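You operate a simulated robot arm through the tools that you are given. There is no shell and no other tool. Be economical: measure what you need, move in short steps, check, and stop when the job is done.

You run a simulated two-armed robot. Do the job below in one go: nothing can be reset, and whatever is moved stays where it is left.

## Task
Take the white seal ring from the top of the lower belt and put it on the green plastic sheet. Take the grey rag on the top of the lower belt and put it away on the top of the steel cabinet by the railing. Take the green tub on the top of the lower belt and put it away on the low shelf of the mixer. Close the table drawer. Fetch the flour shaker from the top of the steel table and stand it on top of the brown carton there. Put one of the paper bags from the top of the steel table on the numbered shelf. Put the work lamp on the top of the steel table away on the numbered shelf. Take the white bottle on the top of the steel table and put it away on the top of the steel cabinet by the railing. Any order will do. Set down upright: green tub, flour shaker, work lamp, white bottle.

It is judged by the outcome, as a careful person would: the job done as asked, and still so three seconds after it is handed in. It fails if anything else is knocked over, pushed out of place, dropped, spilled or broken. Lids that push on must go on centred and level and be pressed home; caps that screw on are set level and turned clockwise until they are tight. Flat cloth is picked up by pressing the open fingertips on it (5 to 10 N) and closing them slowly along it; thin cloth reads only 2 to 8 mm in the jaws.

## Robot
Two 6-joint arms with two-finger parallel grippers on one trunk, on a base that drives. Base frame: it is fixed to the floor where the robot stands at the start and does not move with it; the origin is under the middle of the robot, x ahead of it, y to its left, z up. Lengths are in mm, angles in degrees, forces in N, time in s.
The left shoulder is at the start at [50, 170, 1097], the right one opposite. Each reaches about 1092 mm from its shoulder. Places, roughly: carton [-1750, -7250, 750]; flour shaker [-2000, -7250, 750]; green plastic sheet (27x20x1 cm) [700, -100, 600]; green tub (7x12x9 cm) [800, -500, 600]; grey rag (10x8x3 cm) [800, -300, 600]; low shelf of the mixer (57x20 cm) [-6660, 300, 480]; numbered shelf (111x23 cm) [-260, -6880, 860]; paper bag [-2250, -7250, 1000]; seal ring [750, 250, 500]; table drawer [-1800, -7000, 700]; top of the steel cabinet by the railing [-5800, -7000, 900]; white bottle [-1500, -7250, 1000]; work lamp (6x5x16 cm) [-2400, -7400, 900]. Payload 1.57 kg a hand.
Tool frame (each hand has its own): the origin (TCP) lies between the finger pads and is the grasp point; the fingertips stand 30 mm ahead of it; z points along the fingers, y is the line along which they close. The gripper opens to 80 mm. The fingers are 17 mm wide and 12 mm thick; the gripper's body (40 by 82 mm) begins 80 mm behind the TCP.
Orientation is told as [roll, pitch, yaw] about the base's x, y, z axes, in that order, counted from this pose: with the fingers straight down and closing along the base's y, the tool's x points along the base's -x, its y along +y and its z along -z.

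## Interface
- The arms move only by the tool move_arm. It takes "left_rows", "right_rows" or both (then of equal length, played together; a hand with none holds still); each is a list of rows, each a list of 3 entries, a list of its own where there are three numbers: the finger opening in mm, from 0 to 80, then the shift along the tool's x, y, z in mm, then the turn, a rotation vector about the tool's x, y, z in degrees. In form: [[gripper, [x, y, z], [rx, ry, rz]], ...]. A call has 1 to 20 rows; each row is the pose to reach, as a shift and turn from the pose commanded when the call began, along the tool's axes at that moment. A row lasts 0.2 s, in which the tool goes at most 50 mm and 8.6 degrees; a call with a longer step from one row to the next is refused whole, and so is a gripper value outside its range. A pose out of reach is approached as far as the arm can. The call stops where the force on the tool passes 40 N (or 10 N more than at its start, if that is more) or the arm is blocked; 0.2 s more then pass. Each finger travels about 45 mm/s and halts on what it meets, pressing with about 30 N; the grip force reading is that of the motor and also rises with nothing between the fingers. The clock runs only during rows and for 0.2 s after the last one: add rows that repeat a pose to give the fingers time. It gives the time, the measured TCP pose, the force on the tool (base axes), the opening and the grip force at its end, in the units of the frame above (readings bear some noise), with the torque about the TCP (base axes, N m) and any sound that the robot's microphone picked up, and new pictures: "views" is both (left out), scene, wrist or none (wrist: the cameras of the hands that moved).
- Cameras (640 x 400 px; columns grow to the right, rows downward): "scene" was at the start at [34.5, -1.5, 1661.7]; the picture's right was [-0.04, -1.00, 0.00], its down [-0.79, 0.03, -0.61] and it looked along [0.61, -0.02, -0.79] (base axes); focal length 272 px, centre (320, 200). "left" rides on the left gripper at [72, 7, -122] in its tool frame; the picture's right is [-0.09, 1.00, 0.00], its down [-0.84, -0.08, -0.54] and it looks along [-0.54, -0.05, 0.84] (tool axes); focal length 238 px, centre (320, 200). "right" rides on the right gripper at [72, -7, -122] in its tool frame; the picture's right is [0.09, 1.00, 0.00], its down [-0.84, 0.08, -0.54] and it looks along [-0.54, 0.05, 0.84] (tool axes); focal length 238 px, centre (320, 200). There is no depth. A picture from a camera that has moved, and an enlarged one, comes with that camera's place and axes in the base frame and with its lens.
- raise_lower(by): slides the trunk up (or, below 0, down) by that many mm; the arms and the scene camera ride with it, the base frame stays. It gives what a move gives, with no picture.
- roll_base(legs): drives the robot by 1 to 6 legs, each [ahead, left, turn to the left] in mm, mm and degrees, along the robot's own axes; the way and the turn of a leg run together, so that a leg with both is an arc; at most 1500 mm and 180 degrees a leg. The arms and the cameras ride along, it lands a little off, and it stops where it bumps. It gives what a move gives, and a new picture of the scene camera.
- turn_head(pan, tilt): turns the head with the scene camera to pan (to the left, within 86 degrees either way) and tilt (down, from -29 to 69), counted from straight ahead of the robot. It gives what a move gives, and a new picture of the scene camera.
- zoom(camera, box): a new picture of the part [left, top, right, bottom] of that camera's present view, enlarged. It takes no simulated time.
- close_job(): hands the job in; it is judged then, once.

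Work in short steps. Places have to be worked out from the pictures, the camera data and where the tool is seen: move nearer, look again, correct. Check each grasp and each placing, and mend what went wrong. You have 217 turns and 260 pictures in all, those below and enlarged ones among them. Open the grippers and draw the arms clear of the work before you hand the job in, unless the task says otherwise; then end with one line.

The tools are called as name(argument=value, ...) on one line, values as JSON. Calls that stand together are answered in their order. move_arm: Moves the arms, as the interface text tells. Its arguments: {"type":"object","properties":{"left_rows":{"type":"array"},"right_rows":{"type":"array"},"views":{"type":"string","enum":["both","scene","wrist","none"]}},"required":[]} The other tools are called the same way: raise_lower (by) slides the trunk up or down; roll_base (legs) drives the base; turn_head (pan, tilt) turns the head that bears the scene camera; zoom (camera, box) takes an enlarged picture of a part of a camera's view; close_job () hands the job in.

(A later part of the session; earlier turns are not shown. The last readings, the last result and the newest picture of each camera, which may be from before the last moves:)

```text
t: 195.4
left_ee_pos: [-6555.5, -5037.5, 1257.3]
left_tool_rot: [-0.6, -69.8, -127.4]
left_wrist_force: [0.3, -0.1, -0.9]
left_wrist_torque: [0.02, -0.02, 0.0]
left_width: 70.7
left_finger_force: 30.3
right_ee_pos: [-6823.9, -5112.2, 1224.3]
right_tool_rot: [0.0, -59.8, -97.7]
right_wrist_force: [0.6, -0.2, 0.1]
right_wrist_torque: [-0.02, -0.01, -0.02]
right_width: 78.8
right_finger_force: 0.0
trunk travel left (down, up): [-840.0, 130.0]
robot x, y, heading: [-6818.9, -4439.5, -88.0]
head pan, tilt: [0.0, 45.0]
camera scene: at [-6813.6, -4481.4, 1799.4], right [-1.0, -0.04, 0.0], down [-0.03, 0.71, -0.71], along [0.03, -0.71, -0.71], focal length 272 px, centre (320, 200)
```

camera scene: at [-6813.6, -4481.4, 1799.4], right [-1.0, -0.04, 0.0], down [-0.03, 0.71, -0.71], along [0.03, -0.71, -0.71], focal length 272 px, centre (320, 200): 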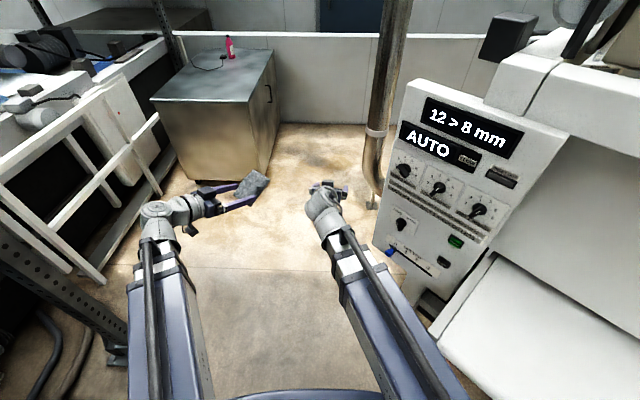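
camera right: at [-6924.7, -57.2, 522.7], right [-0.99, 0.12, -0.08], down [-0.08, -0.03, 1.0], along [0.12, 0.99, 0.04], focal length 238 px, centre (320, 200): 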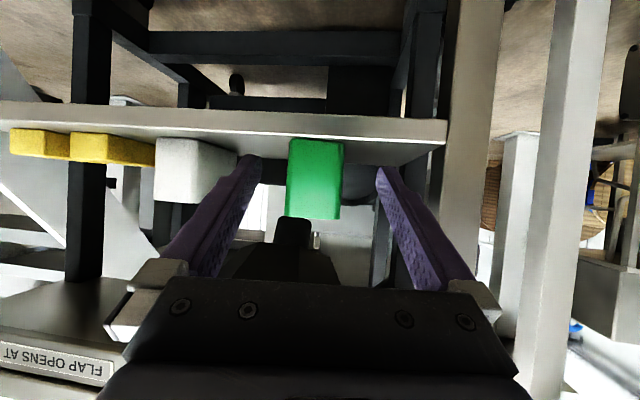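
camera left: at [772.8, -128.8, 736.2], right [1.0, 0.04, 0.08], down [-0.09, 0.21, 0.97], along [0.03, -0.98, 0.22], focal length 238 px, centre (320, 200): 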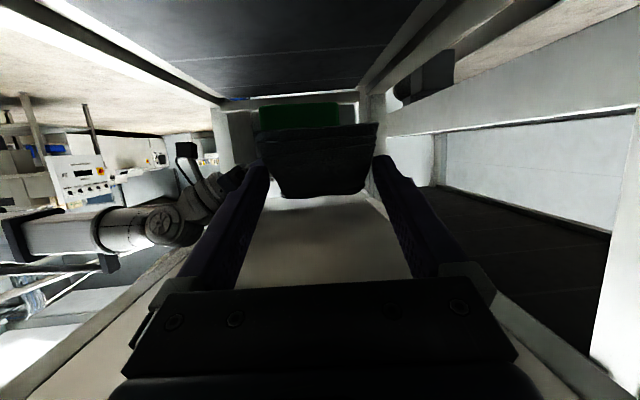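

Through the gap. Cabinet top ≈ x −6150…−5500, front edge y≈−6400. I drive up in front of it.

roll_base(legs=[[800, 300, 0], [420, 600, 0]])

```text
t: 203.5
left_ee_pos: [-5597.4, -6215.1, 1258.9]
left_tool_rot: [-0.5, -69.6, -126.9]
left_wrist_force: [-0.3, 0.5, -0.4]
left_wrist_torque: [0.04, -0.02, -0.01]
left_width: 70.8
left_finger_force: 29.3
right_ee_pos: [-5865.2, -6291.9, 1224.4]
right_tool_rot: [0.0, -59.9, -97.2]
right_wrist_force: [0.7, -0.7, 0.1]
right_wrist_torque: [0.01, 0.05, 0.02]
right_width: 79.0
right_finger_force: 0.2
trunk travel left (down, up): [-840.0, 130.0]
robot x, y, heading: [-5861.5, -5620.6, -87.2]
head pan, tilt: [0.0, 45.0]
camera scene: at [-5861.0, -5661.1, 1799.4], right [-1.0, -0.05, 0.0], down [-0.03, 0.71, -0.71], along [0.03, -0.71, -0.71], focal length 272 px, centre (320, 200)
```

scene: 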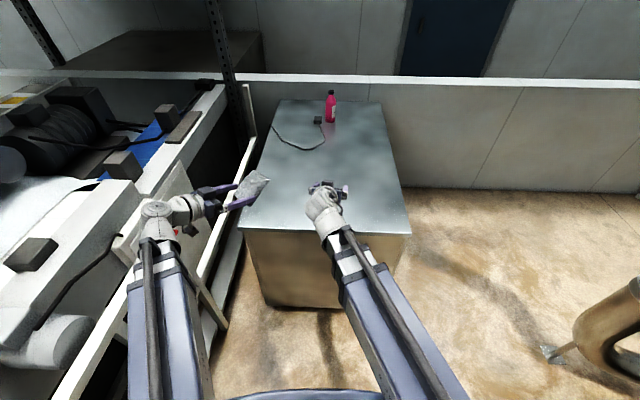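

I extend the left hand with the rag over the cabinet top at pitch −40 (rag flat), and tip the right hand up out of the way.

move_arm(left_rows=[[20, [-13, 14, 36], [0, 4, 0]], [20, [-26, 27, 72], [0, 8, 0]], [20, [-40, 41, 107], [0, 12, 0]], [20, [-53, 54, 143], [0, 16, 0]], [20, [-66, 68, 179], [0, 20, 0]], [20, [-80, 81, 215], [0, 24, 0]], [20, [-93, 95, 250], [0, 28, 0]], [20, [-106, 108, 286], [0, 30, 0]], [20, [-106, 108, 286], [0, 30, 0]]], right_rows=[[79, [0, 0, 0], [0, -4, 0]], [79, [0, 0, 0], [0, -8, 0]], [79, [0, 0, 0], [0, -12, 0]], [79, [0, 0, 0], [0, -16, 0]], [79, [0, 0, 0], [0, -20, 0]], [79, [0, 0, 0], [0, -24, 0]], [79, [0, 0, 0], [0, -28, 0]], [79, [0, 0, 0], [0, -28, 0]], [79, [0, 0, 0], [0, -28, 0]]], views="none")

raise_lower(by=-360)

move_arm(left_rows=[[20, [0, 0, 0], [0, 0, 0]]], views="both")

```text
t: 205.5
left_ee_pos: [-5699.0, -6522.0, 1166.1]
left_tool_rot: [-0.2, -39.8, -127.3]
left_wrist_force: [-0.7, -0.1, -0.3]
left_wrist_torque: [-0.01, -0.03, 0.02]
left_width: 70.7
left_finger_force: 29.9
left hand out of reach, approached as far as the arm can: row 1, 2, 3, 4, 5, 6, 7, 8, 9
right_ee_pos: [-5863.8, -6291.0, 1326.8]
right_tool_rot: [0.0, -87.8, -97.2]
right_wrist_force: [0.2, 0.2, 0.3]
right_wrist_torque: [0.03, 0.0, -0.01]
right_width: 79.0
right_finger_force: 0.1
right hand out of reach, approached as far as the arm can: row 1, 2, 3, 4, 5, 6, 7, 8, 9
trunk travel left (down, up): [-840.0, 130.0]
robot x, y, heading: [-5861.5, -5618.3, -87.0]
head pan, tilt: [0.0, 45.0]
```

```text
t: 207.7
left_ee_pos: [-5698.8, -6521.0, 927.9]
left_tool_rot: [-0.1, -41.6, -126.7]
left_wrist_force: [2.0, 15.5, 47.5]
left_wrist_torque: [-0.65, -0.68, 1.0]
left_width: 70.9
left_finger_force: 28.4
right_ee_pos: [-5864.4, -6285.0, 1083.8]
right_tool_rot: [3.0, -87.9, -100.3]
right_wrist_force: [0.4, -0.4, 0.0]
right_wrist_torque: [0.04, 0.05, -0.01]
right_width: 79.2
right_finger_force: 0.1
trunk travel left (down, up): [-593.0, 377.0]
robot x, y, heading: [-5861.2, -5621.5, -87.2]
head pan, tilt: [0.0, 45.0]
stopped: the force on the tool passed its limit at 117 N (the readings are from after the stop); the commanded pose is now the measured one
```

```text
t: 208.1
left_ee_pos: [-5698.3, -6520.8, 928.4]
left_tool_rot: [0.0, -41.4, -126.8]
left_wrist_force: [1.7, 17.0, 50.4]
left_wrist_torque: [-0.39, -0.26, 1.09]
left_width: 70.6
left_finger_force: 29.7
right_ee_pos: [-5863.7, -6285.6, 1082.8]
right_tool_rot: [2.5, -88.1, -99.7]
right_wrist_force: [0.2, 0.3, 0.2]
right_wrist_torque: [-0.01, -0.03, 0.0]
right_width: 79.1
right_finger_force: 0.1
trunk travel left (down, up): [-593.0, 377.0]
robot x, y, heading: [-5862.8, -5621.7, -87.3]
head pan, tilt: [0.0, 45.0]
camera scene: at [-5862.5, -5652.7, 1553.1], right [-1.0, -0.05, 0.0], down [-0.03, 0.7, -0.71], along [0.04, -0.71, -0.7], focal length 272 px, centre (320, 200)
camera left: at [-5612.0, -6417.3, 971.7], right [0.76, -0.65, 0.06], down [-0.22, -0.17, 0.96], along [-0.62, -0.74, -0.27], focal length 238 px, centre (320, 200)
```

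scene: 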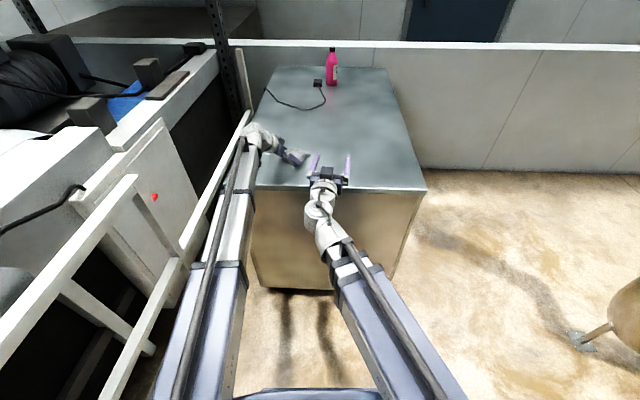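
left: 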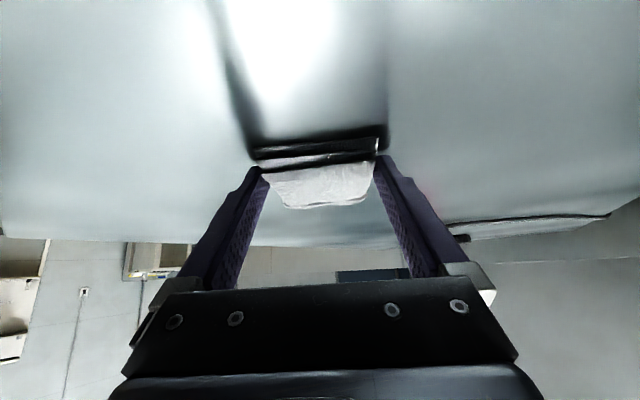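

I misjudged height; the rag is already pressed on the top. I raise 7 mm to relieve the force, then release.

raise_lower(by=5)

move_arm(left_rows=[[71, [0, 0, 0], [0, 0, 0]]], views="none")

```text
t: 208.7
left_ee_pos: [-5699.2, -6525.1, 927.8]
left_tool_rot: [-0.1, -41.1, -126.9]
left_wrist_force: [2.9, 8.5, 14.5]
left_wrist_torque: [-0.23, -0.41, 0.26]
left_width: 70.8
left_finger_force: 29.8
right_ee_pos: [-5863.8, -6290.1, 1085.0]
right_tool_rot: [0.6, -87.8, -97.8]
right_wrist_force: [-0.5, 0.2, 0.9]
right_wrist_torque: [0.0, 0.0, 0.01]
right_width: 78.8
right_finger_force: 0.0
trunk travel left (down, up): [-598.0, 372.0]
robot x, y, heading: [-5862.3, -5618.0, -87.1]
head pan, tilt: [0.0, 45.0]
```

```text
t: 209.1
left_ee_pos: [-5698.3, -6526.2, 928.9]
left_tool_rot: [-0.2, -41.2, -126.9]
left_wrist_force: [1.7, 6.0, 10.1]
left_wrist_torque: [-0.14, -0.28, 0.17]
left_width: 71.6
left_finger_force: 0.4
right_ee_pos: [-5864.6, -6290.3, 1085.0]
right_tool_rot: [0.5, -87.7, -97.7]
right_wrist_force: [-0.5, 0.2, 0.5]
right_wrist_torque: [0.0, -0.01, 0.01]
right_width: 79.2
right_finger_force: 0.0
trunk travel left (down, up): [-598.0, 372.0]
robot x, y, heading: [-5863.2, -5622.2, -87.2]
head pan, tilt: [0.0, 45.0]
```

move_arm(left_rows=[[76, [0, 0, 0], [0, 0, 0]], [80, [0, 0, 0], [0, 0, 0]], [80, [0, 0, 0], [0, 0, 0]]], views="none")

raise_lower(by=80)

move_arm(left_rows=[[80, [10, 0, -10], [0, 0, 0]]], views="wrist")

```text
t: 209.9
left_ee_pos: [-5699.0, -6525.5, 927.2]
left_tool_rot: [-0.2, -41.2, -126.8]
left_wrist_force: [-1.0, 5.8, 7.0]
left_wrist_torque: [-0.05, -0.13, 0.04]
left_width: 76.2
left_finger_force: 0.1
right_ee_pos: [-5864.4, -6290.5, 1085.1]
right_tool_rot: [0.7, -87.9, -98.0]
right_wrist_force: [1.0, 0.4, -0.8]
right_wrist_torque: [-0.03, 0.01, 0.01]
right_width: 79.1
right_finger_force: 0.0
trunk travel left (down, up): [-598.0, 372.0]
robot x, y, heading: [-5865.6, -5622.3, -87.2]
head pan, tilt: [0.0, 45.0]
```

```text
t: 211.1
left_ee_pos: [-5697.7, -6526.8, 1007.2]
left_tool_rot: [-0.2, -41.0, -126.9]
left_wrist_force: [-0.7, 0.4, 0.1]
left_wrist_torque: [0.02, 0.0, -0.01]
left_width: 80.0
left_finger_force: 0.0
right_ee_pos: [-5864.6, -6290.7, 1165.5]
right_tool_rot: [0.0, -87.7, -97.3]
right_wrist_force: [-0.7, -0.7, 0.4]
right_wrist_torque: [0.03, 0.02, 0.02]
right_width: 78.9
right_finger_force: 0.0
trunk travel left (down, up): [-678.0, 292.0]
robot x, y, heading: [-5864.5, -5620.5, -86.8]
head pan, tilt: [0.0, 45.0]
```

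```text
t: 211.4
left_ee_pos: [-5690.0, -6513.8, 1007.9]
left_tool_rot: [-0.3, -41.2, -126.8]
left_wrist_force: [0.4, -0.2, 0.3]
left_wrist_torque: [-0.02, -0.01, 0.05]
left_width: 80.2
left_finger_force: 0.1
right_ee_pos: [-5864.7, -6290.0, 1164.4]
right_tool_rot: [0.0, -87.7, -97.2]
right_wrist_force: [0.7, 0.6, 0.3]
right_wrist_torque: [-0.01, 0.0, -0.01]
right_width: 79.1
right_finger_force: 0.0
trunk travel left (down, up): [-678.0, 292.0]
robot x, y, heading: [-5861.7, -5621.8, -87.0]
head pan, tilt: [0.0, 45.0]
camera left: at [-5602.7, -6410.9, 1051.8], right [0.75, -0.65, 0.06], down [-0.22, -0.17, 0.96], along [-0.62, -0.74, -0.28], focal length 238 px, centre (320, 200)
```

left: 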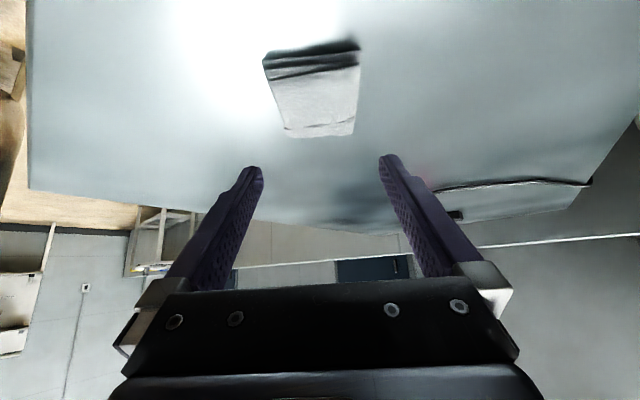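

Rag is flat on the cabinet. Now I look east over the counter for the way to the steel table.

raise_lower(by=280)

turn_head(pan=60, tilt=15)

turn_head(pan=-40, tilt=15)

```text
t: 214.3
left_ee_pos: [-5689.9, -6515.7, 1287.6]
left_tool_rot: [-0.3, -41.1, -126.8]
left_wrist_force: [0.0, 0.0, 0.1]
left_wrist_torque: [0.01, -0.01, 0.03]
left_width: 79.9
left_finger_force: 0.0
right_ee_pos: [-5863.4, -6291.4, 1444.5]
right_tool_rot: [0.1, -87.7, -97.5]
right_wrist_force: [-0.4, -0.5, 0.7]
right_wrist_torque: [0.0, 0.0, -0.02]
right_width: 79.3
right_finger_force: 0.1
trunk travel left (down, up): [-958.0, 12.0]
robot x, y, heading: [-5865.5, -5619.9, -87.3]
head pan, tilt: [0.0, 45.0]
```

```text
t: 215.6
left_ee_pos: [-5689.9, -6514.2, 1287.8]
left_tool_rot: [-0.2, -41.2, -126.8]
left_wrist_force: [-0.1, -0.3, 0.5]
left_wrist_torque: [-0.01, 0.0, 0.02]
left_width: 80.3
left_finger_force: 0.1
right_ee_pos: [-5864.3, -6291.4, 1443.8]
right_tool_rot: [0.1, -87.8, -97.5]
right_wrist_force: [0.4, 0.1, -0.4]
right_wrist_torque: [0.01, -0.01, -0.02]
right_width: 79.0
right_finger_force: 0.0
trunk travel left (down, up): [-958.0, 12.0]
robot x, y, heading: [-5866.9, -5623.2, -87.1]
head pan, tilt: [60.0, 15.0]
camera scene: at [-5782.5, -5622.5, 1964.3], right [-0.46, -0.89, 0.0], down [-0.23, 0.12, -0.97], along [0.86, -0.44, -0.26], focal length 272 px, centre (320, 200)
```

scene: 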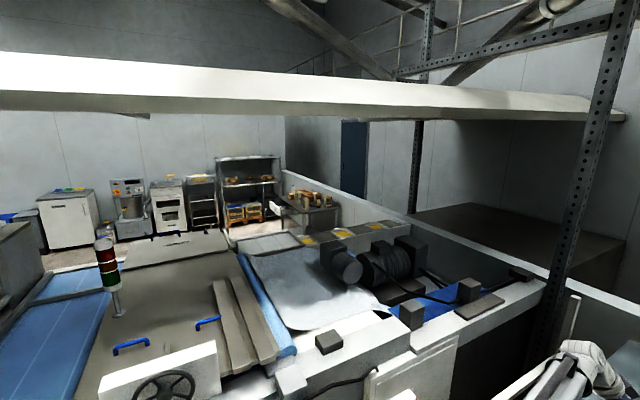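

```text
t: 217.3
left_ee_pos: [-5690.1, -6514.6, 1286.7]
left_tool_rot: [-0.2, -41.2, -126.8]
left_wrist_force: [1.1, -0.5, 0.0]
left_wrist_torque: [-0.02, -0.01, -0.03]
left_width: 80.1
left_finger_force: 0.0
right_ee_pos: [-5864.3, -6291.0, 1444.5]
right_tool_rot: [0.1, -87.7, -97.5]
right_wrist_force: [0.5, -0.2, 0.7]
right_wrist_torque: [-0.01, -0.01, 0.04]
right_width: 78.8
right_finger_force: 0.1
trunk travel left (down, up): [-958.0, 12.0]
robot x, y, heading: [-5864.0, -5620.2, -87.3]
head pan, tilt: [-40.0, 15.0]
camera scene: at [-5922.0, -5654.1, 1964.4], right [-0.8, 0.6, 0.0], down [0.16, 0.21, -0.97], along [-0.58, -0.77, -0.26], focal length 272 px, centre (320, 200)
```

scene: 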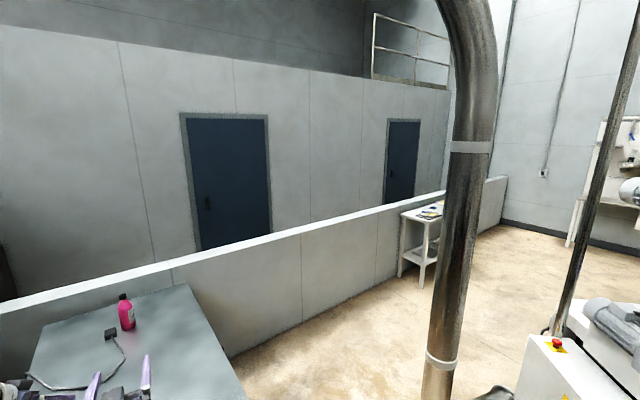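

No way through here; I must return via the gap and go round the north side. Retract the left arm and drive back in reverse along the known path.

move_arm(left_rows=[[60, [29, -13, -25], [0, 0, 0]], [40, [58, -27, -50], [0, 0, 0]], [30, [87, -40, -75], [0, 0, 0]], [30, [116, -54, -100], [0, 0, 0]], [30, [145, -67, -125], [0, 0, 0]], [30, [174, -81, -150], [0, 0, 0]], [30, [203, -95, -175], [0, 0, 0]], [30, [230, -108, -200], [0, 0, 0]]], views="none")

turn_head(pan=0, tilt=45)

roll_base(legs=[[-420, -600, 0], [-790, -300, 0]])

```text
t: 219.1
left_ee_pos: [-5593.1, -6205.0, 1288.0]
left_tool_rot: [-0.1, -41.2, -126.8]
left_wrist_force: [-0.5, 1.0, -0.8]
left_wrist_torque: [0.02, -0.02, 0.01]
left_width: 29.9
left_finger_force: 0.0
right_ee_pos: [-5864.9, -6289.2, 1446.5]
right_tool_rot: [0.1, -87.6, -97.4]
right_wrist_force: [-0.4, -0.2, 0.0]
right_wrist_torque: [-0.01, 0.0, -0.03]
right_width: 78.9
right_finger_force: 0.1
trunk travel left (down, up): [-958.0, 12.0]
robot x, y, heading: [-5861.8, -5622.4, -87.2]
head pan, tilt: [-40.0, 15.0]
```

```text
t: 220.2
left_ee_pos: [-5592.6, -6205.0, 1287.7]
left_tool_rot: [-0.2, -41.2, -126.8]
left_wrist_force: [-0.2, 0.4, -0.2]
left_wrist_torque: [0.04, -0.01, 0.0]
left_width: 30.0
left_finger_force: 0.0
right_ee_pos: [-5865.4, -6291.0, 1444.0]
right_tool_rot: [0.2, -87.8, -97.4]
right_wrist_force: [0.1, -0.5, -0.3]
right_wrist_torque: [0.0, -0.01, 0.05]
right_width: 79.2
right_finger_force: 0.1
trunk travel left (down, up): [-958.0, 12.0]
robot x, y, heading: [-5866.1, -5617.8, -87.2]
head pan, tilt: [0.0, 45.0]
camera scene: at [-5861.7, -5661.0, 1917.6], right [-1.0, -0.05, 0.0], down [-0.03, 0.71, -0.71], along [0.03, -0.71, -0.71], focal length 272 px, centre (320, 200)
```

scene: 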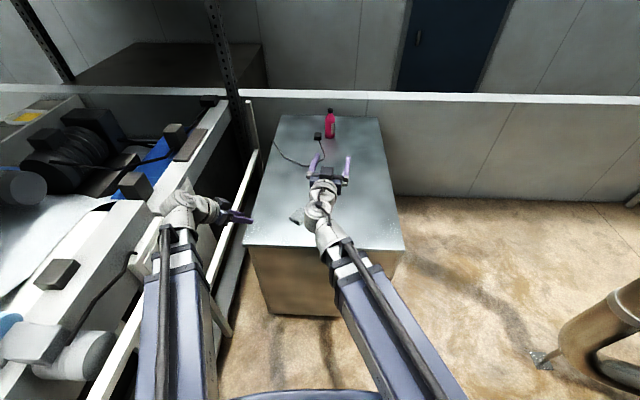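

```text
t: 228.3
left_ee_pos: [-6549.0, -5042.5, 1288.5]
left_tool_rot: [-0.2, -41.2, -126.9]
left_wrist_force: [-0.3, 0.0, 0.6]
left_wrist_torque: [0.03, 0.02, 0.0]
left_width: 30.0
left_finger_force: 0.2
right_ee_pos: [-6822.8, -5127.6, 1444.6]
right_tool_rot: [0.5, -87.7, -97.7]
right_wrist_force: [-0.3, -0.4, 0.0]
right_wrist_torque: [0.02, 0.01, -0.01]
right_width: 78.8
right_finger_force: 0.1
trunk travel left (down, up): [-958.0, 12.0]
robot x, y, heading: [-6817.1, -4458.9, -87.4]
head pan, tilt: [0.0, 45.0]
camera scene: at [-6817.8, -4497.0, 1917.6], right [-1.0, -0.05, 0.0], down [-0.03, 0.71, -0.71], along [0.03, -0.71, -0.71], focal length 272 px, centre (320, 200)
```

scene: 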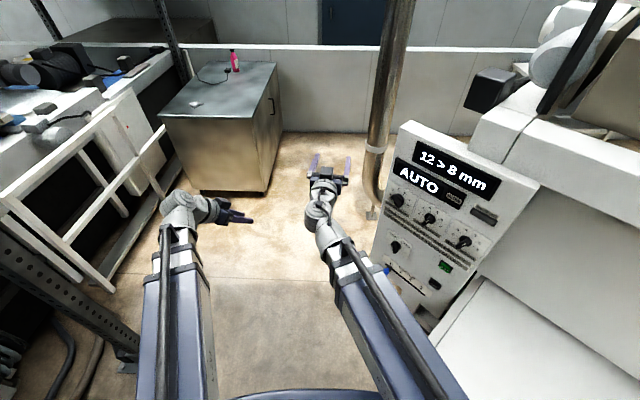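

roll_base(legs=[[-105, -255, 0], [-200, -40, 0], [-560, -180, 0], [-1450, 300, 0]])

```text
t: 241.4
left_ee_pos: [-6839.6, -2719.8, 1287.2]
left_tool_rot: [-0.2, -41.1, -126.6]
left_wrist_force: [-0.2, -0.6, 0.4]
left_wrist_torque: [-0.05, 0.03, -0.02]
left_width: 30.2
left_finger_force: 0.0
right_ee_pos: [-7111.5, -2805.5, 1445.8]
right_tool_rot: [0.1, -87.6, -97.2]
right_wrist_force: [0.1, -1.6, -0.8]
right_wrist_torque: [0.01, 0.04, 0.0]
right_width: 78.7
right_finger_force: 0.1
trunk travel left (down, up): [-958.0, 12.0]
robot x, y, heading: [-7113.3, -2137.0, -86.9]
head pan, tilt: [0.0, 45.0]
camera scene: at [-7109.6, -2175.9, 1917.6], right [-1.0, -0.05, 0.0], down [-0.04, 0.71, -0.71], along [0.04, -0.71, -0.71], focal length 272 px, centre (320, 200)
```

scene: 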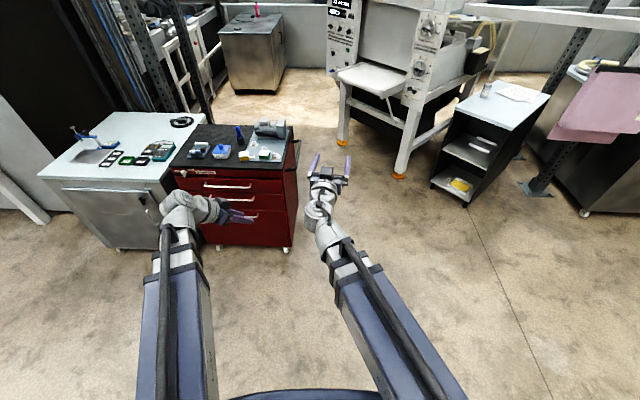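

Clear of the gap, nothing disturbed. I turn to face +x and drive east along y≈−2000.

roll_base(legs=[[0, 0, 87], [1400, 0, 0], [1400, 0, 0], [1000, 0, 0]])

turn_head(pan=-60, tilt=15)

```text
t: 263.4
left_ee_pos: [-2725.2, -1883.5, 1287.7]
left_tool_rot: [-0.3, -41.1, -39.6]
left_wrist_force: [-1.1, 0.5, -0.4]
left_wrist_torque: [-0.01, 0.0, -0.01]
left_width: 29.9
left_finger_force: 0.0
right_ee_pos: [-2653.1, -2158.2, 1444.3]
right_tool_rot: [0.1, -87.7, -10.3]
right_wrist_force: [0.1, -0.2, 0.1]
right_wrist_torque: [0.0, 0.01, 0.02]
right_width: 79.0
right_finger_force: 0.1
trunk travel left (down, up): [-958.0, 12.0]
robot x, y, heading: [-3323.9, -2121.2, 0.0]
head pan, tilt: [0.0, 45.0]
camera scene: at [-3280.8, -2121.7, 1917.6], right [0.0, -1.0, 0.0], down [-0.71, 0.0, -0.71], along [0.71, 0.0, -0.71], focal length 272 px, centre (320, 200)
```

scene: 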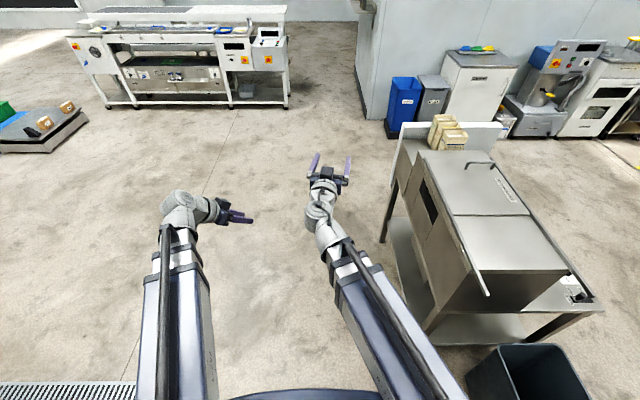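

```text
t: 264.7
left_ee_pos: [-2725.6, -1883.5, 1287.5]
left_tool_rot: [-0.2, -41.0, -39.7]
left_wrist_force: [0.2, -0.2, -0.7]
left_wrist_torque: [0.02, 0.02, 0.0]
left_width: 29.8
left_finger_force: 0.0
right_ee_pos: [-2652.8, -2157.5, 1445.2]
right_tool_rot: [0.3, -87.7, -10.4]
right_wrist_force: [0.7, -0.5, 0.2]
right_wrist_torque: [-0.01, -0.01, -0.01]
right_width: 79.0
right_finger_force: 0.1
trunk travel left (down, up): [-958.0, 12.0]
robot x, y, heading: [-3322.9, -2124.3, -0.2]
head pan, tilt: [-60.0, 15.0]
camera scene: at [-3316.1, -2202.5, 1964.4], right [-0.87, -0.5, 0.0], down [-0.13, 0.22, -0.97], along [0.48, -0.84, -0.26], focal length 272 px, centre (320, 200)
```

scene: 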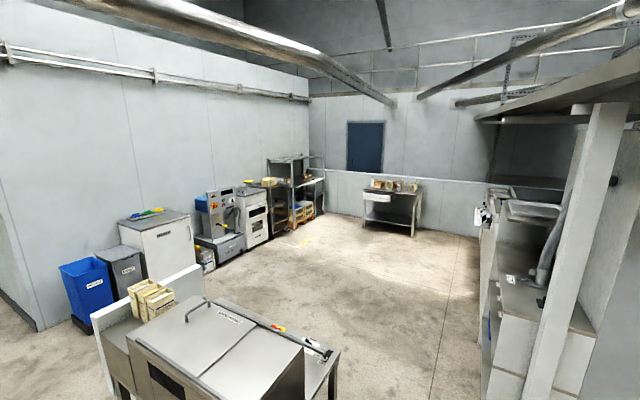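

Steel table is at x≈−2500…−1600, front y≈−7050; corridor east of the appliance (x>−1850) is free. I drive around that way.

roll_base(legs=[[1400, 0, 0], [800, 0, 0], [0, 0, -90], [1400, 0, 0], [1400, 0, 0]])

turn_head(pan=-10, tilt=18)

```text
t: 292.5
left_ee_pos: [-877.5, -5499.1, 1286.8]
left_tool_rot: [-0.2, -41.2, -128.8]
left_wrist_force: [0.7, -0.5, -0.3]
left_wrist_torque: [0.01, -0.04, -0.04]
left_width: 29.8
left_finger_force: 0.0
right_ee_pos: [-1152.3, -5573.7, 1443.8]
right_tool_rot: [0.2, -87.6, -99.5]
right_wrist_force: [-0.5, 0.4, -0.1]
right_wrist_torque: [0.01, 0.05, 0.0]
right_width: 78.7
right_finger_force: 0.1
trunk travel left (down, up): [-958.0, 12.0]
robot x, y, heading: [-1127.8, -4902.8, -89.5]
head pan, tilt: [-60.0, 15.0]
camera scene: at [-1208.4, -4911.1, 1964.4], right [-0.51, 0.86, 0.0], down [0.22, 0.13, -0.97], along [-0.83, -0.49, -0.26], focal length 272 px, centre (320, 200)
```

scene: 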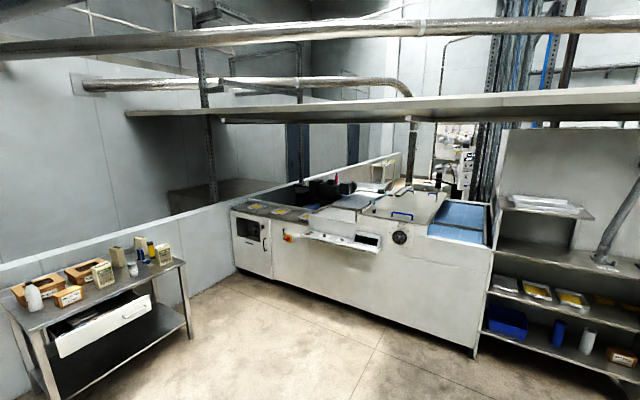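

```text
t: 293.7
left_ee_pos: [-878.6, -5498.0, 1286.5]
left_tool_rot: [-0.1, -41.1, -128.8]
left_wrist_force: [-0.4, 0.9, -0.6]
left_wrist_torque: [0.02, -0.03, -0.03]
left_width: 30.0
left_finger_force: 0.0
right_ee_pos: [-1152.1, -5572.2, 1444.4]
right_tool_rot: [0.3, -87.6, -99.6]
right_wrist_force: [-0.4, 0.4, 0.0]
right_wrist_torque: [-0.01, 0.01, -0.01]
right_width: 78.8
right_finger_force: 0.0
trunk travel left (down, up): [-958.0, 12.0]
robot x, y, heading: [-1126.2, -4903.1, -89.1]
head pan, tilt: [-10.0, 18.0]
camera scene: at [-1143.2, -4955.0, 1959.5], right [-0.99, 0.16, 0.0], down [0.05, 0.3, -0.95], along [-0.15, -0.94, -0.31], focal length 272 px, centre (320, 200)
```

scene: 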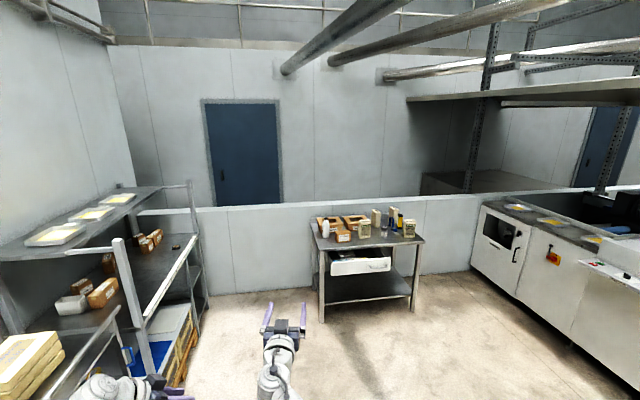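

roll_base(legs=[[600, -440, 0], [700, -440, 0]])

turn_head(pan=0, tilt=45)

```text
t: 301.7
left_ee_pos: [-1751.0, -6809.6, 1287.3]
left_tool_rot: [-0.3, -41.0, -129.3]
left_wrist_force: [-0.2, -0.3, 0.3]
left_wrist_torque: [0.02, 0.03, 0.01]
left_width: 30.1
left_finger_force: 0.1
right_ee_pos: [-2025.8, -6883.0, 1444.0]
right_tool_rot: [0.5, -87.7, -100.3]
right_wrist_force: [0.6, 0.2, -0.9]
right_wrist_torque: [-0.01, 0.03, 0.01]
right_width: 79.1
right_finger_force: 0.0
trunk travel left (down, up): [-958.0, 12.0]
robot x, y, heading: [-2000.5, -6212.0, -89.7]
head pan, tilt: [-10.0, 18.0]
camera scene: at [-2012.1, -6264.5, 1959.5], right [-0.99, 0.17, 0.0], down [0.05, 0.3, -0.95], along [-0.16, -0.94, -0.31], focal length 272 px, centre (320, 200)
```

scene: 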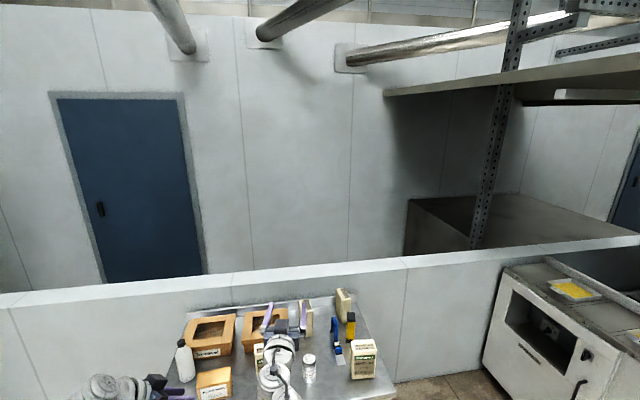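

```text
t: 302.6
left_ee_pos: [-1750.7, -6811.1, 1286.5]
left_tool_rot: [-0.3, -41.1, -129.3]
left_wrist_force: [-0.4, -0.5, -0.5]
left_wrist_torque: [0.0, -0.02, 0.0]
left_width: 29.9
left_finger_force: 0.0
right_ee_pos: [-2027.4, -6881.8, 1443.1]
right_tool_rot: [0.4, -87.7, -100.3]
right_wrist_force: [-0.4, -0.3, 0.4]
right_wrist_torque: [-0.02, 0.0, 0.0]
right_width: 79.0
right_finger_force: 0.0
trunk travel left (down, up): [-958.0, 12.0]
robot x, y, heading: [-1995.3, -6214.4, -89.6]
head pan, tilt: [0.0, 45.0]
camera scene: at [-1995.6, -6253.3, 1917.6], right [-1.0, 0.0, 0.0], down [0.0, 0.71, -0.71], along [0.0, -0.71, -0.71], focal length 272 px, centre (320, 200)
```

scene: 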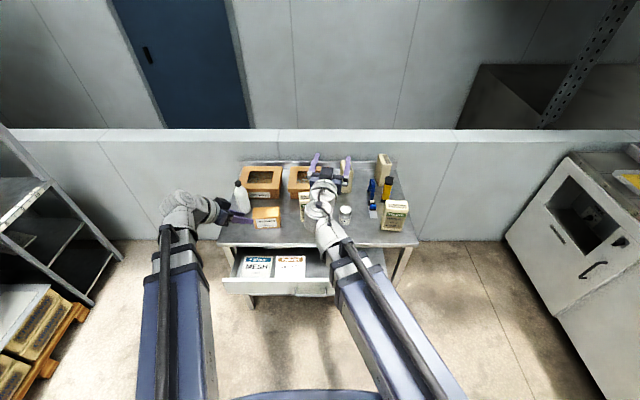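

zoom(camera="scene", box=[210, 140, 430, 300])

```text
2.50 times, centred on (320, 220) of scene
camera zoom: at [-1995.6, -6253.3, 1917.6], right [-1.0, 0.0, 0.0], down [0.0, 0.71, -0.71], along [0.0, -0.71, -0.71], focal length 681 px, centre (320, 150)
```

zoom: 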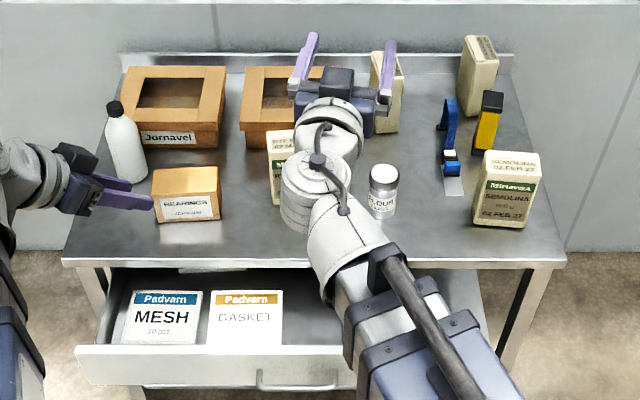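

Items identified: FLOUR shaker, BEARINGS carton, semolina bags, white bottle; drawer open ~130 mm. First the drawer: back off, point the left hand straight ahead with closed fingers.

roll_base(legs=[[-300, 0, 0]])

move_arm(left_rows=[[0, [0, 0, 0], [0, -8, 0]], [0, [0, 0, 0], [0, -16, 0]], [0, [0, 0, 0], [0, -24, 0]], [0, [0, 0, 0], [0, -32, 0]], [0, [0, 0, 0], [0, -40, 0]], [0, [0, 0, 0], [0, -46, 0]], [0, [0, 0, 0], [0, -46, 0]]], views="none")

move_arm(left_rows=[[0, [-1, 18, 37], [-8, 0, 0]], [0, [-2, 36, 74], [-16, 0, 0]], [0, [-4, 53, 111], [-24, 0, -1]], [0, [-5, 71, 148], [-32, 0, -1]], [0, [-6, 89, 186], [-39.6, 0, -1.4]], [0, [-6, 89, 186], [-39.6, 0, -1.4]]], views="none")

raise_lower(by=-400)

zoom(camera="scene", box=[150, 60, 490, 272])

```text
t: 304.7
left_ee_pos: [-1752.7, -6508.4, 1287.7]
left_tool_rot: [-0.2, -41.3, -129.5]
left_wrist_force: [0.0, 0.6, 0.2]
left_wrist_torque: [0.0, 0.02, 0.0]
left_width: 30.2
left_finger_force: 0.1
right_ee_pos: [-2027.8, -6581.8, 1445.0]
right_tool_rot: [0.5, -87.7, -100.4]
right_wrist_force: [0.0, -0.5, -0.3]
right_wrist_torque: [-0.02, 0.0, 0.03]
right_width: 78.9
right_finger_force: 0.0
trunk travel left (down, up): [-958.0, 12.0]
robot x, y, heading: [-1997.5, -5910.3, -89.8]
head pan, tilt: [0.0, 45.0]
camera scene: at [-1996.8, -5952.3, 1917.6], right [-1.0, 0.0, 0.0], down [0.0, 0.71, -0.71], along [0.0, -0.71, -0.71], focal length 272 px, centre (320, 200)
```

scene: 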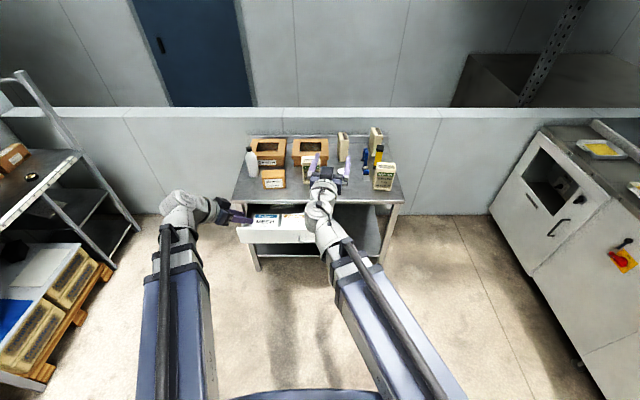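

```text
t: 306.3
left_ee_pos: [-1750.4, -6508.5, 1442.7]
left_tool_rot: [-3.1, -87.1, -126.5]
left_wrist_force: [0.5, 0.2, 1.2]
left_wrist_torque: [0.01, -0.01, -0.01]
left_width: 0.1
left_finger_force: 21.1
left hand out of reach, approached as far as the arm can: row 1, 2, 3, 4, 5, 6, 7
right_ee_pos: [-2027.7, -6583.1, 1443.8]
right_tool_rot: [0.4, -87.7, -100.4]
right_wrist_force: [0.9, -0.1, 0.3]
right_wrist_torque: [0.03, 0.03, 0.0]
right_width: 79.2
right_finger_force: 0.0
trunk travel left (down, up): [-958.0, 12.0]
robot x, y, heading: [-1999.1, -5915.5, -89.8]
head pan, tilt: [0.0, 45.0]
```

```text
t: 307.7
left_ee_pos: [-1801.3, -6711.9, 1441.9]
left_tool_rot: [6.8, -87.2, -96.5]
left_wrist_force: [0.2, -0.4, -0.8]
left_wrist_torque: [0.0, 0.02, 0.0]
left_width: 0.0
left_finger_force: 20.9
left hand out of reach, approached as far as the arm can: row 5, 6
right_ee_pos: [-2028.1, -6581.9, 1444.3]
right_tool_rot: [0.2, -87.7, -100.0]
right_wrist_force: [1.1, 0.7, 0.2]
right_wrist_torque: [-0.02, -0.03, 0.0]
right_width: 78.8
right_finger_force: 0.1
trunk travel left (down, up): [-958.0, 12.0]
robot x, y, heading: [-1995.1, -5915.5, -90.0]
head pan, tilt: [0.0, 45.0]
```

```text
t: 311.5
left_ee_pos: [-1801.0, -6712.4, 1042.1]
left_tool_rot: [7.8, -87.1, -97.6]
left_wrist_force: [0.2, -0.7, -0.6]
left_wrist_torque: [0.02, 0.01, 0.02]
left_width: 0.2
left_finger_force: 21.5
right_ee_pos: [-2027.7, -6581.0, 1043.9]
right_tool_rot: [0.5, -87.7, -100.4]
right_wrist_force: [-0.2, 0.7, -0.8]
right_wrist_torque: [-0.01, 0.0, 0.02]
right_width: 78.9
right_finger_force: 0.1
trunk travel left (down, up): [-558.0, 412.0]
robot x, y, heading: [-1997.8, -5914.0, -90.0]
head pan, tilt: [0.0, 45.0]
```

```text
1.88 times, centred on (320, 166) of scene
camera zoom: at [-1996.9, -5953.6, 1517.6], right [-1.0, 0.0, 0.0], down [0.0, 0.71, -0.71], along [0.0, -0.71, -0.71], focal length 512 px, centre (320, 264)
```

zoom: 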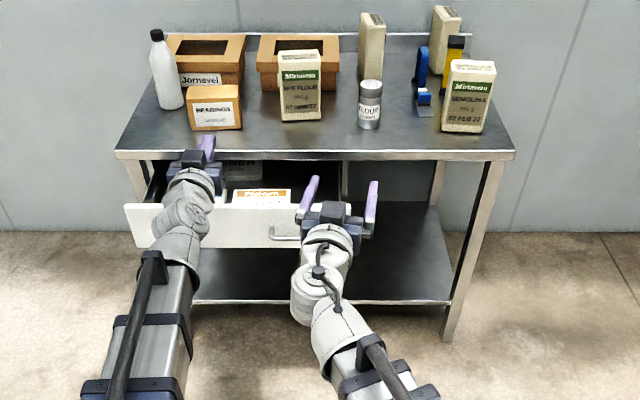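

Drawer panel: x −2070…−1551, z 657–777, y≈−6880. The left fist is centred at x≈−1801; lower to z≈725 and push by driving forward.

raise_lower(by=-318)

roll_base(legs=[[200, 0, 0]])

```text
t: 314.6
left_ee_pos: [-1801.4, -6711.9, 724.2]
left_tool_rot: [7.8, -87.2, -97.7]
left_wrist_force: [-0.1, -0.1, -0.5]
left_wrist_torque: [0.02, -0.01, 0.0]
left_width: 0.0
left_finger_force: 21.6
right_ee_pos: [-2029.0, -6582.1, 726.6]
right_tool_rot: [0.5, -87.7, -100.3]
right_wrist_force: [0.4, 0.6, 0.3]
right_wrist_torque: [0.02, 0.01, 0.01]
right_width: 78.7
right_finger_force: 0.0
trunk travel left (down, up): [-240.0, 730.0]
robot x, y, heading: [-1997.5, -5913.7, -89.8]
head pan, tilt: [0.0, 45.0]
```

```text
t: 316.2
left_ee_pos: [-1803.2, -6910.1, 723.6]
left_tool_rot: [7.7, -87.2, -97.8]
left_wrist_force: [0.0, -0.2, 0.6]
left_wrist_torque: [0.02, 0.02, 0.0]
left_width: 0.0
left_finger_force: 21.4
right_ee_pos: [-2028.6, -6780.6, 726.8]
right_tool_rot: [0.5, -87.8, -100.4]
right_wrist_force: [0.5, 0.1, -0.3]
right_wrist_torque: [-0.01, 0.01, -0.01]
right_width: 79.2
right_finger_force: 0.1
trunk travel left (down, up): [-240.0, 730.0]
robot x, y, heading: [-1996.9, -6111.1, -90.0]
head pan, tilt: [0.0, 45.0]
camera scene: at [-1996.4, -6151.5, 1199.6], right [-1.0, 0.0, 0.0], down [0.0, 0.71, -0.71], along [0.0, -0.71, -0.71], focal length 272 px, centre (320, 200)
```

scene: 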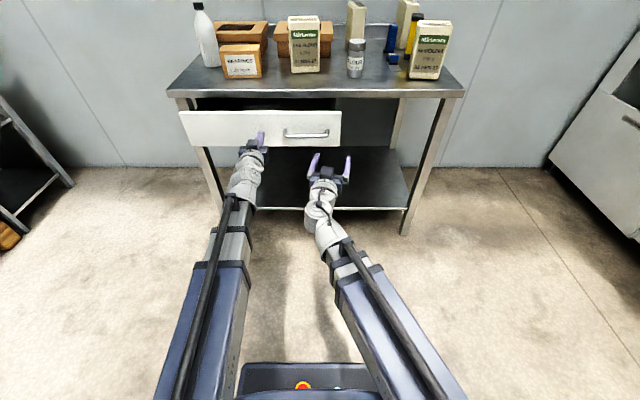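

roll_base(legs=[[60, 0, 0]])

roll_base(legs=[[50, 0, 0]])

```text
t: 317.2
left_ee_pos: [-1802.5, -6972.0, 723.2]
left_tool_rot: [7.8, -87.1, -97.7]
left_wrist_force: [-0.3, 0.8, -0.5]
left_wrist_torque: [0.03, 0.0, -0.01]
left_width: 0.0
left_finger_force: 21.1
right_ee_pos: [-2028.5, -6841.1, 725.6]
right_tool_rot: [0.5, -87.7, -100.5]
right_wrist_force: [0.3, 0.0, -0.5]
right_wrist_torque: [-0.04, 0.05, 0.0]
right_width: 78.9
right_finger_force: 0.1
trunk travel left (down, up): [-240.0, 730.0]
robot x, y, heading: [-1996.3, -6171.4, -90.1]
head pan, tilt: [0.0, 45.0]
camera scene: at [-1996.3, -6212.0, 1199.6], right [-1.0, 0.0, 0.0], down [0.0, 0.71, -0.71], along [0.0, -0.71, -0.71], focal length 272 px, centre (320, 200)
```

scene: 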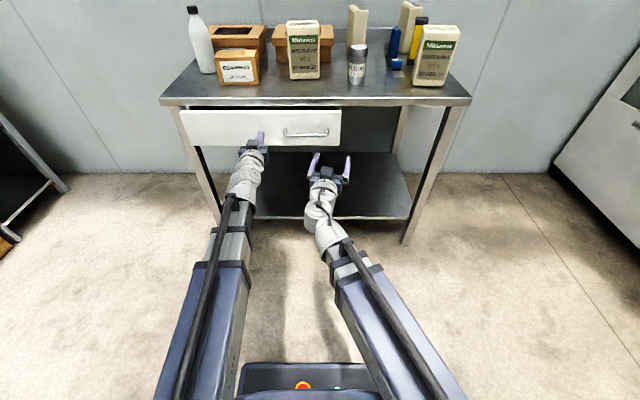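

```text
t: 318.1
left_ee_pos: [-1803.3, -7021.6, 723.8]
left_tool_rot: [7.7, -87.2, -97.6]
left_wrist_force: [-0.3, -0.4, 0.1]
left_wrist_torque: [0.0, 0.01, 0.04]
left_width: 0.1
left_finger_force: 20.9
right_ee_pos: [-2029.5, -6890.6, 726.8]
right_tool_rot: [0.7, -87.7, -100.6]
right_wrist_force: [0.5, 0.5, -0.3]
right_wrist_torque: [-0.05, 0.0, -0.02]
right_width: 79.3
right_finger_force: 0.0
trunk travel left (down, up): [-240.0, 730.0]
robot x, y, heading: [-1995.1, -6218.1, -89.6]
head pan, tilt: [0.0, 45.0]
camera scene: at [-1996.3, -6262.1, 1199.6], right [-1.0, 0.0, 0.0], down [0.0, 0.71, -0.71], along [0.0, -0.71, -0.71], focal length 272 px, centre (320, 200)
```

scene: 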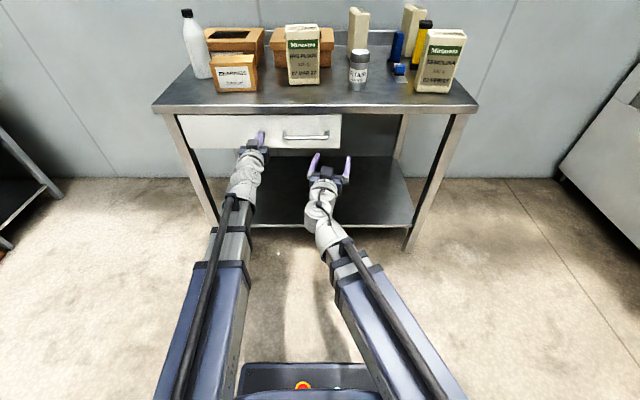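

The drawer is sliding in with the fist. Continue until it stops.

roll_base(legs=[[35, 0, 0]])

roll_base(legs=[[25, 0, 0]])

```text
t: 318.9
left_ee_pos: [-1803.6, -7021.4, 723.3]
left_tool_rot: [5.9, -86.8, -95.9]
left_wrist_force: [-2.1, 5.8, 2.1]
left_wrist_torque: [-0.03, -0.01, -0.01]
left_width: 0.0
left_finger_force: 21.6
right_ee_pos: [-2027.9, -6897.4, 726.2]
right_tool_rot: [2.4, -87.7, -102.3]
right_wrist_force: [-0.4, -0.6, 0.5]
right_wrist_torque: [0.03, -0.03, 0.0]
right_width: 78.9
right_finger_force: 0.0
trunk travel left (down, up): [-240.0, 730.0]
robot x, y, heading: [-1996.4, -6226.5, -89.9]
head pan, tilt: [0.0, 45.0]
stopped in leg 1: the force on the tool passed its limit at 68 N (the readings are from after the stop); the commanded pose is now the measured one
camera scene: at [-1996.3, -6267.7, 1199.5], right [-1.0, 0.0, 0.0], down [0.0, 0.71, -0.71], along [0.0, -0.71, -0.71], focal length 272 px, centre (320, 200)
```

scene: 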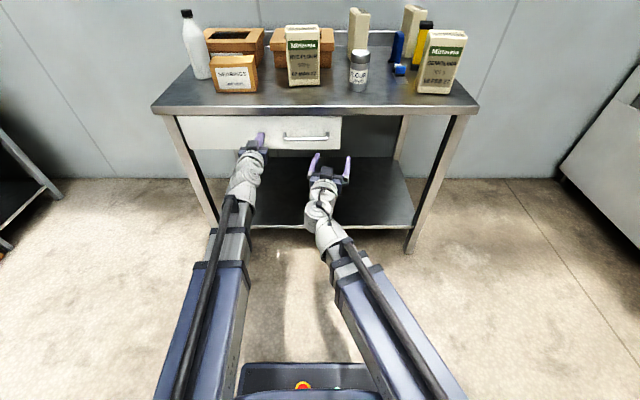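

```text
t: 319.6
left_ee_pos: [-1802.5, -7021.4, 722.2]
left_tool_rot: [5.1, -86.5, -95.2]
left_wrist_force: [-1.4, 3.9, 0.6]
left_wrist_torque: [-0.07, -0.03, 0.01]
left_width: 0.0
left_finger_force: 20.5
right_ee_pos: [-2028.0, -6901.2, 727.0]
right_tool_rot: [3.1, -87.7, -102.9]
right_wrist_force: [-0.8, 0.1, -1.2]
right_wrist_torque: [0.04, -0.02, 0.0]
right_width: 79.0
right_finger_force: 0.1
trunk travel left (down, up): [-240.0, 730.0]
robot x, y, heading: [-1993.4, -6231.1, -90.0]
head pan, tilt: [0.0, 45.0]
stopped in leg 1: the force on the tool passed its limit at 62 N (the readings are from after the stop); the commanded pose is now the measured one
camera scene: at [-1996.3, -6272.2, 1199.6], right [-1.0, 0.0, 0.0], down [0.0, 0.71, -0.71], along [0.0, -0.71, -0.71], focal length 272 px, centre (320, 200)
```

scene: 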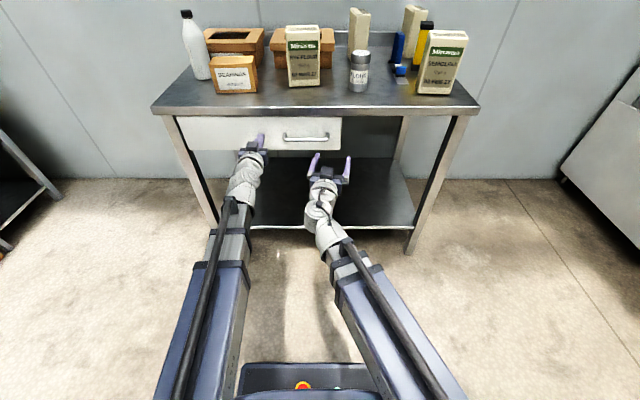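

Drawer is closed (hard stop). Back off, tuck the left hand, set the right hand to pitch −60 and raise to shaker height.

roll_base(legs=[[-260, 0, 0]])

move_arm(left_rows=[[0, [0, 0, -28], [0, 0, 0]], [0, [0, 0, -55], [0, 0, 0]], [0, [0, 0, -82], [0, 0, 0]], [0, [0, 0, -110], [0, 0, 0]], [0, [0, 0, -110], [0, 0, 0]]], right_rows=[[79, [0, 0, 0], [-2.9, 7, -0.7]], [79, [0, 0, 0], [-5.9, 14, -1.4]], [79, [0, 0, 0], [-8.8, 21, -2.2]], [79, [0, 0, 0], [-11.75, 27.9, -2.9]], [79, [0, 0, 0], [-11.75, 27.9, -2.9]]], views="none")

raise_lower(by=290)

turn_head(pan=0, tilt=35)

```text
t: 321.4
left_ee_pos: [-1803.2, -6763.2, 721.6]
left_tool_rot: [5.3, -86.6, -95.5]
left_wrist_force: [0.3, 0.1, -0.2]
left_wrist_torque: [-0.03, 0.02, 0.0]
left_width: 0.0
left_finger_force: 21.4
right_ee_pos: [-2028.1, -6641.9, 725.0]
right_tool_rot: [2.4, -87.7, -102.0]
right_wrist_force: [0.1, 0.7, 0.0]
right_wrist_torque: [-0.03, -0.01, 0.01]
right_width: 79.0
right_finger_force: 0.0
trunk travel left (down, up): [-240.0, 730.0]
robot x, y, heading: [-1994.9, -5972.6, -89.8]
head pan, tilt: [0.0, 45.0]
camera scene: at [-1996.9, -6013.0, 1199.6], right [-1.0, 0.0, 0.0], down [0.0, 0.71, -0.71], along [0.0, -0.71, -0.71], focal length 272 px, centre (320, 200)
```

scene: 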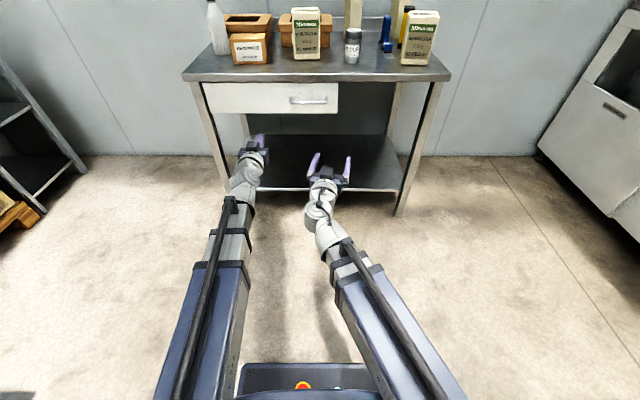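

```text
t: 322.6
left_ee_pos: [-1801.8, -6652.1, 722.4]
left_tool_rot: [5.3, -86.6, -95.5]
left_wrist_force: [-0.3, -0.5, -0.7]
left_wrist_torque: [0.01, 0.0, -0.01]
left_width: 0.0
left_finger_force: 21.6
left hand out of reach, approached as far as the arm can: row 3, 4, 5
right_ee_pos: [-2029.2, -6642.3, 624.0]
right_tool_rot: [1.2, -59.8, -88.9]
right_wrist_force: [0.3, -0.2, 0.3]
right_wrist_torque: [0.0, -0.01, 0.02]
right_width: 79.1
right_finger_force: 0.0
right hand out of reach, approached as far as the arm can: row 1, 2, 3, 4, 5
trunk travel left (down, up): [-240.0, 730.0]
robot x, y, heading: [-1998.7, -5973.9, -89.8]
head pan, tilt: [0.0, 45.0]
```

```text
t: 325.6
left_ee_pos: [-1802.5, -6653.0, 1012.6]
left_tool_rot: [5.4, -86.6, -95.6]
left_wrist_force: [0.5, -0.4, 0.0]
left_wrist_torque: [-0.03, -0.01, 0.02]
left_width: 0.0
left_finger_force: 21.2
right_ee_pos: [-2029.6, -6641.9, 914.8]
right_tool_rot: [1.3, -59.8, -88.9]
right_wrist_force: [-0.2, -0.8, -0.7]
right_wrist_torque: [0.03, -0.01, 0.0]
right_width: 79.0
right_finger_force: 0.0
trunk travel left (down, up): [-530.0, 440.0]
robot x, y, heading: [-1998.4, -5976.8, -89.8]
head pan, tilt: [0.0, 45.0]
```

```text
t: 326.3
left_ee_pos: [-1801.8, -6652.2, 1012.8]
left_tool_rot: [5.4, -86.6, -95.7]
left_wrist_force: [-0.4, -0.1, -0.2]
left_wrist_torque: [0.0, 0.03, 0.0]
left_width: 0.0
left_finger_force: 21.5
right_ee_pos: [-2029.2, -6642.2, 914.5]
right_tool_rot: [1.1, -59.8, -88.8]
right_wrist_force: [-0.5, 0.8, -0.3]
right_wrist_torque: [0.05, 0.02, 0.05]
right_width: 79.1
right_finger_force: 0.1
trunk travel left (down, up): [-530.0, 440.0]
robot x, y, heading: [-1994.9, -5974.4, -90.0]
head pan, tilt: [0.0, 35.0]
camera scene: at [-1996.9, -6019.6, 1504.3], right [-1.0, 0.0, 0.0], down [0.0, 0.57, -0.82], along [0.0, -0.82, -0.57], focal length 272 px, centre (320, 200)
```

scene: 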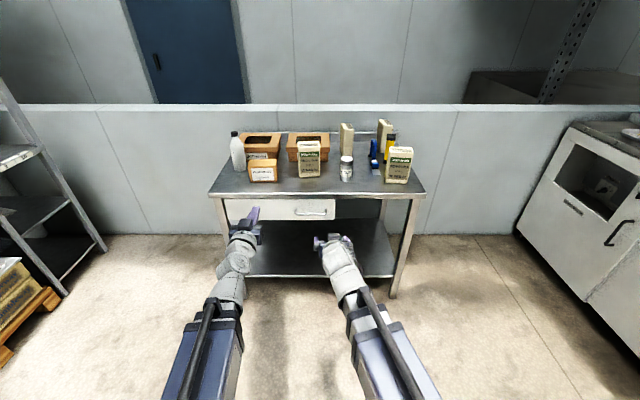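

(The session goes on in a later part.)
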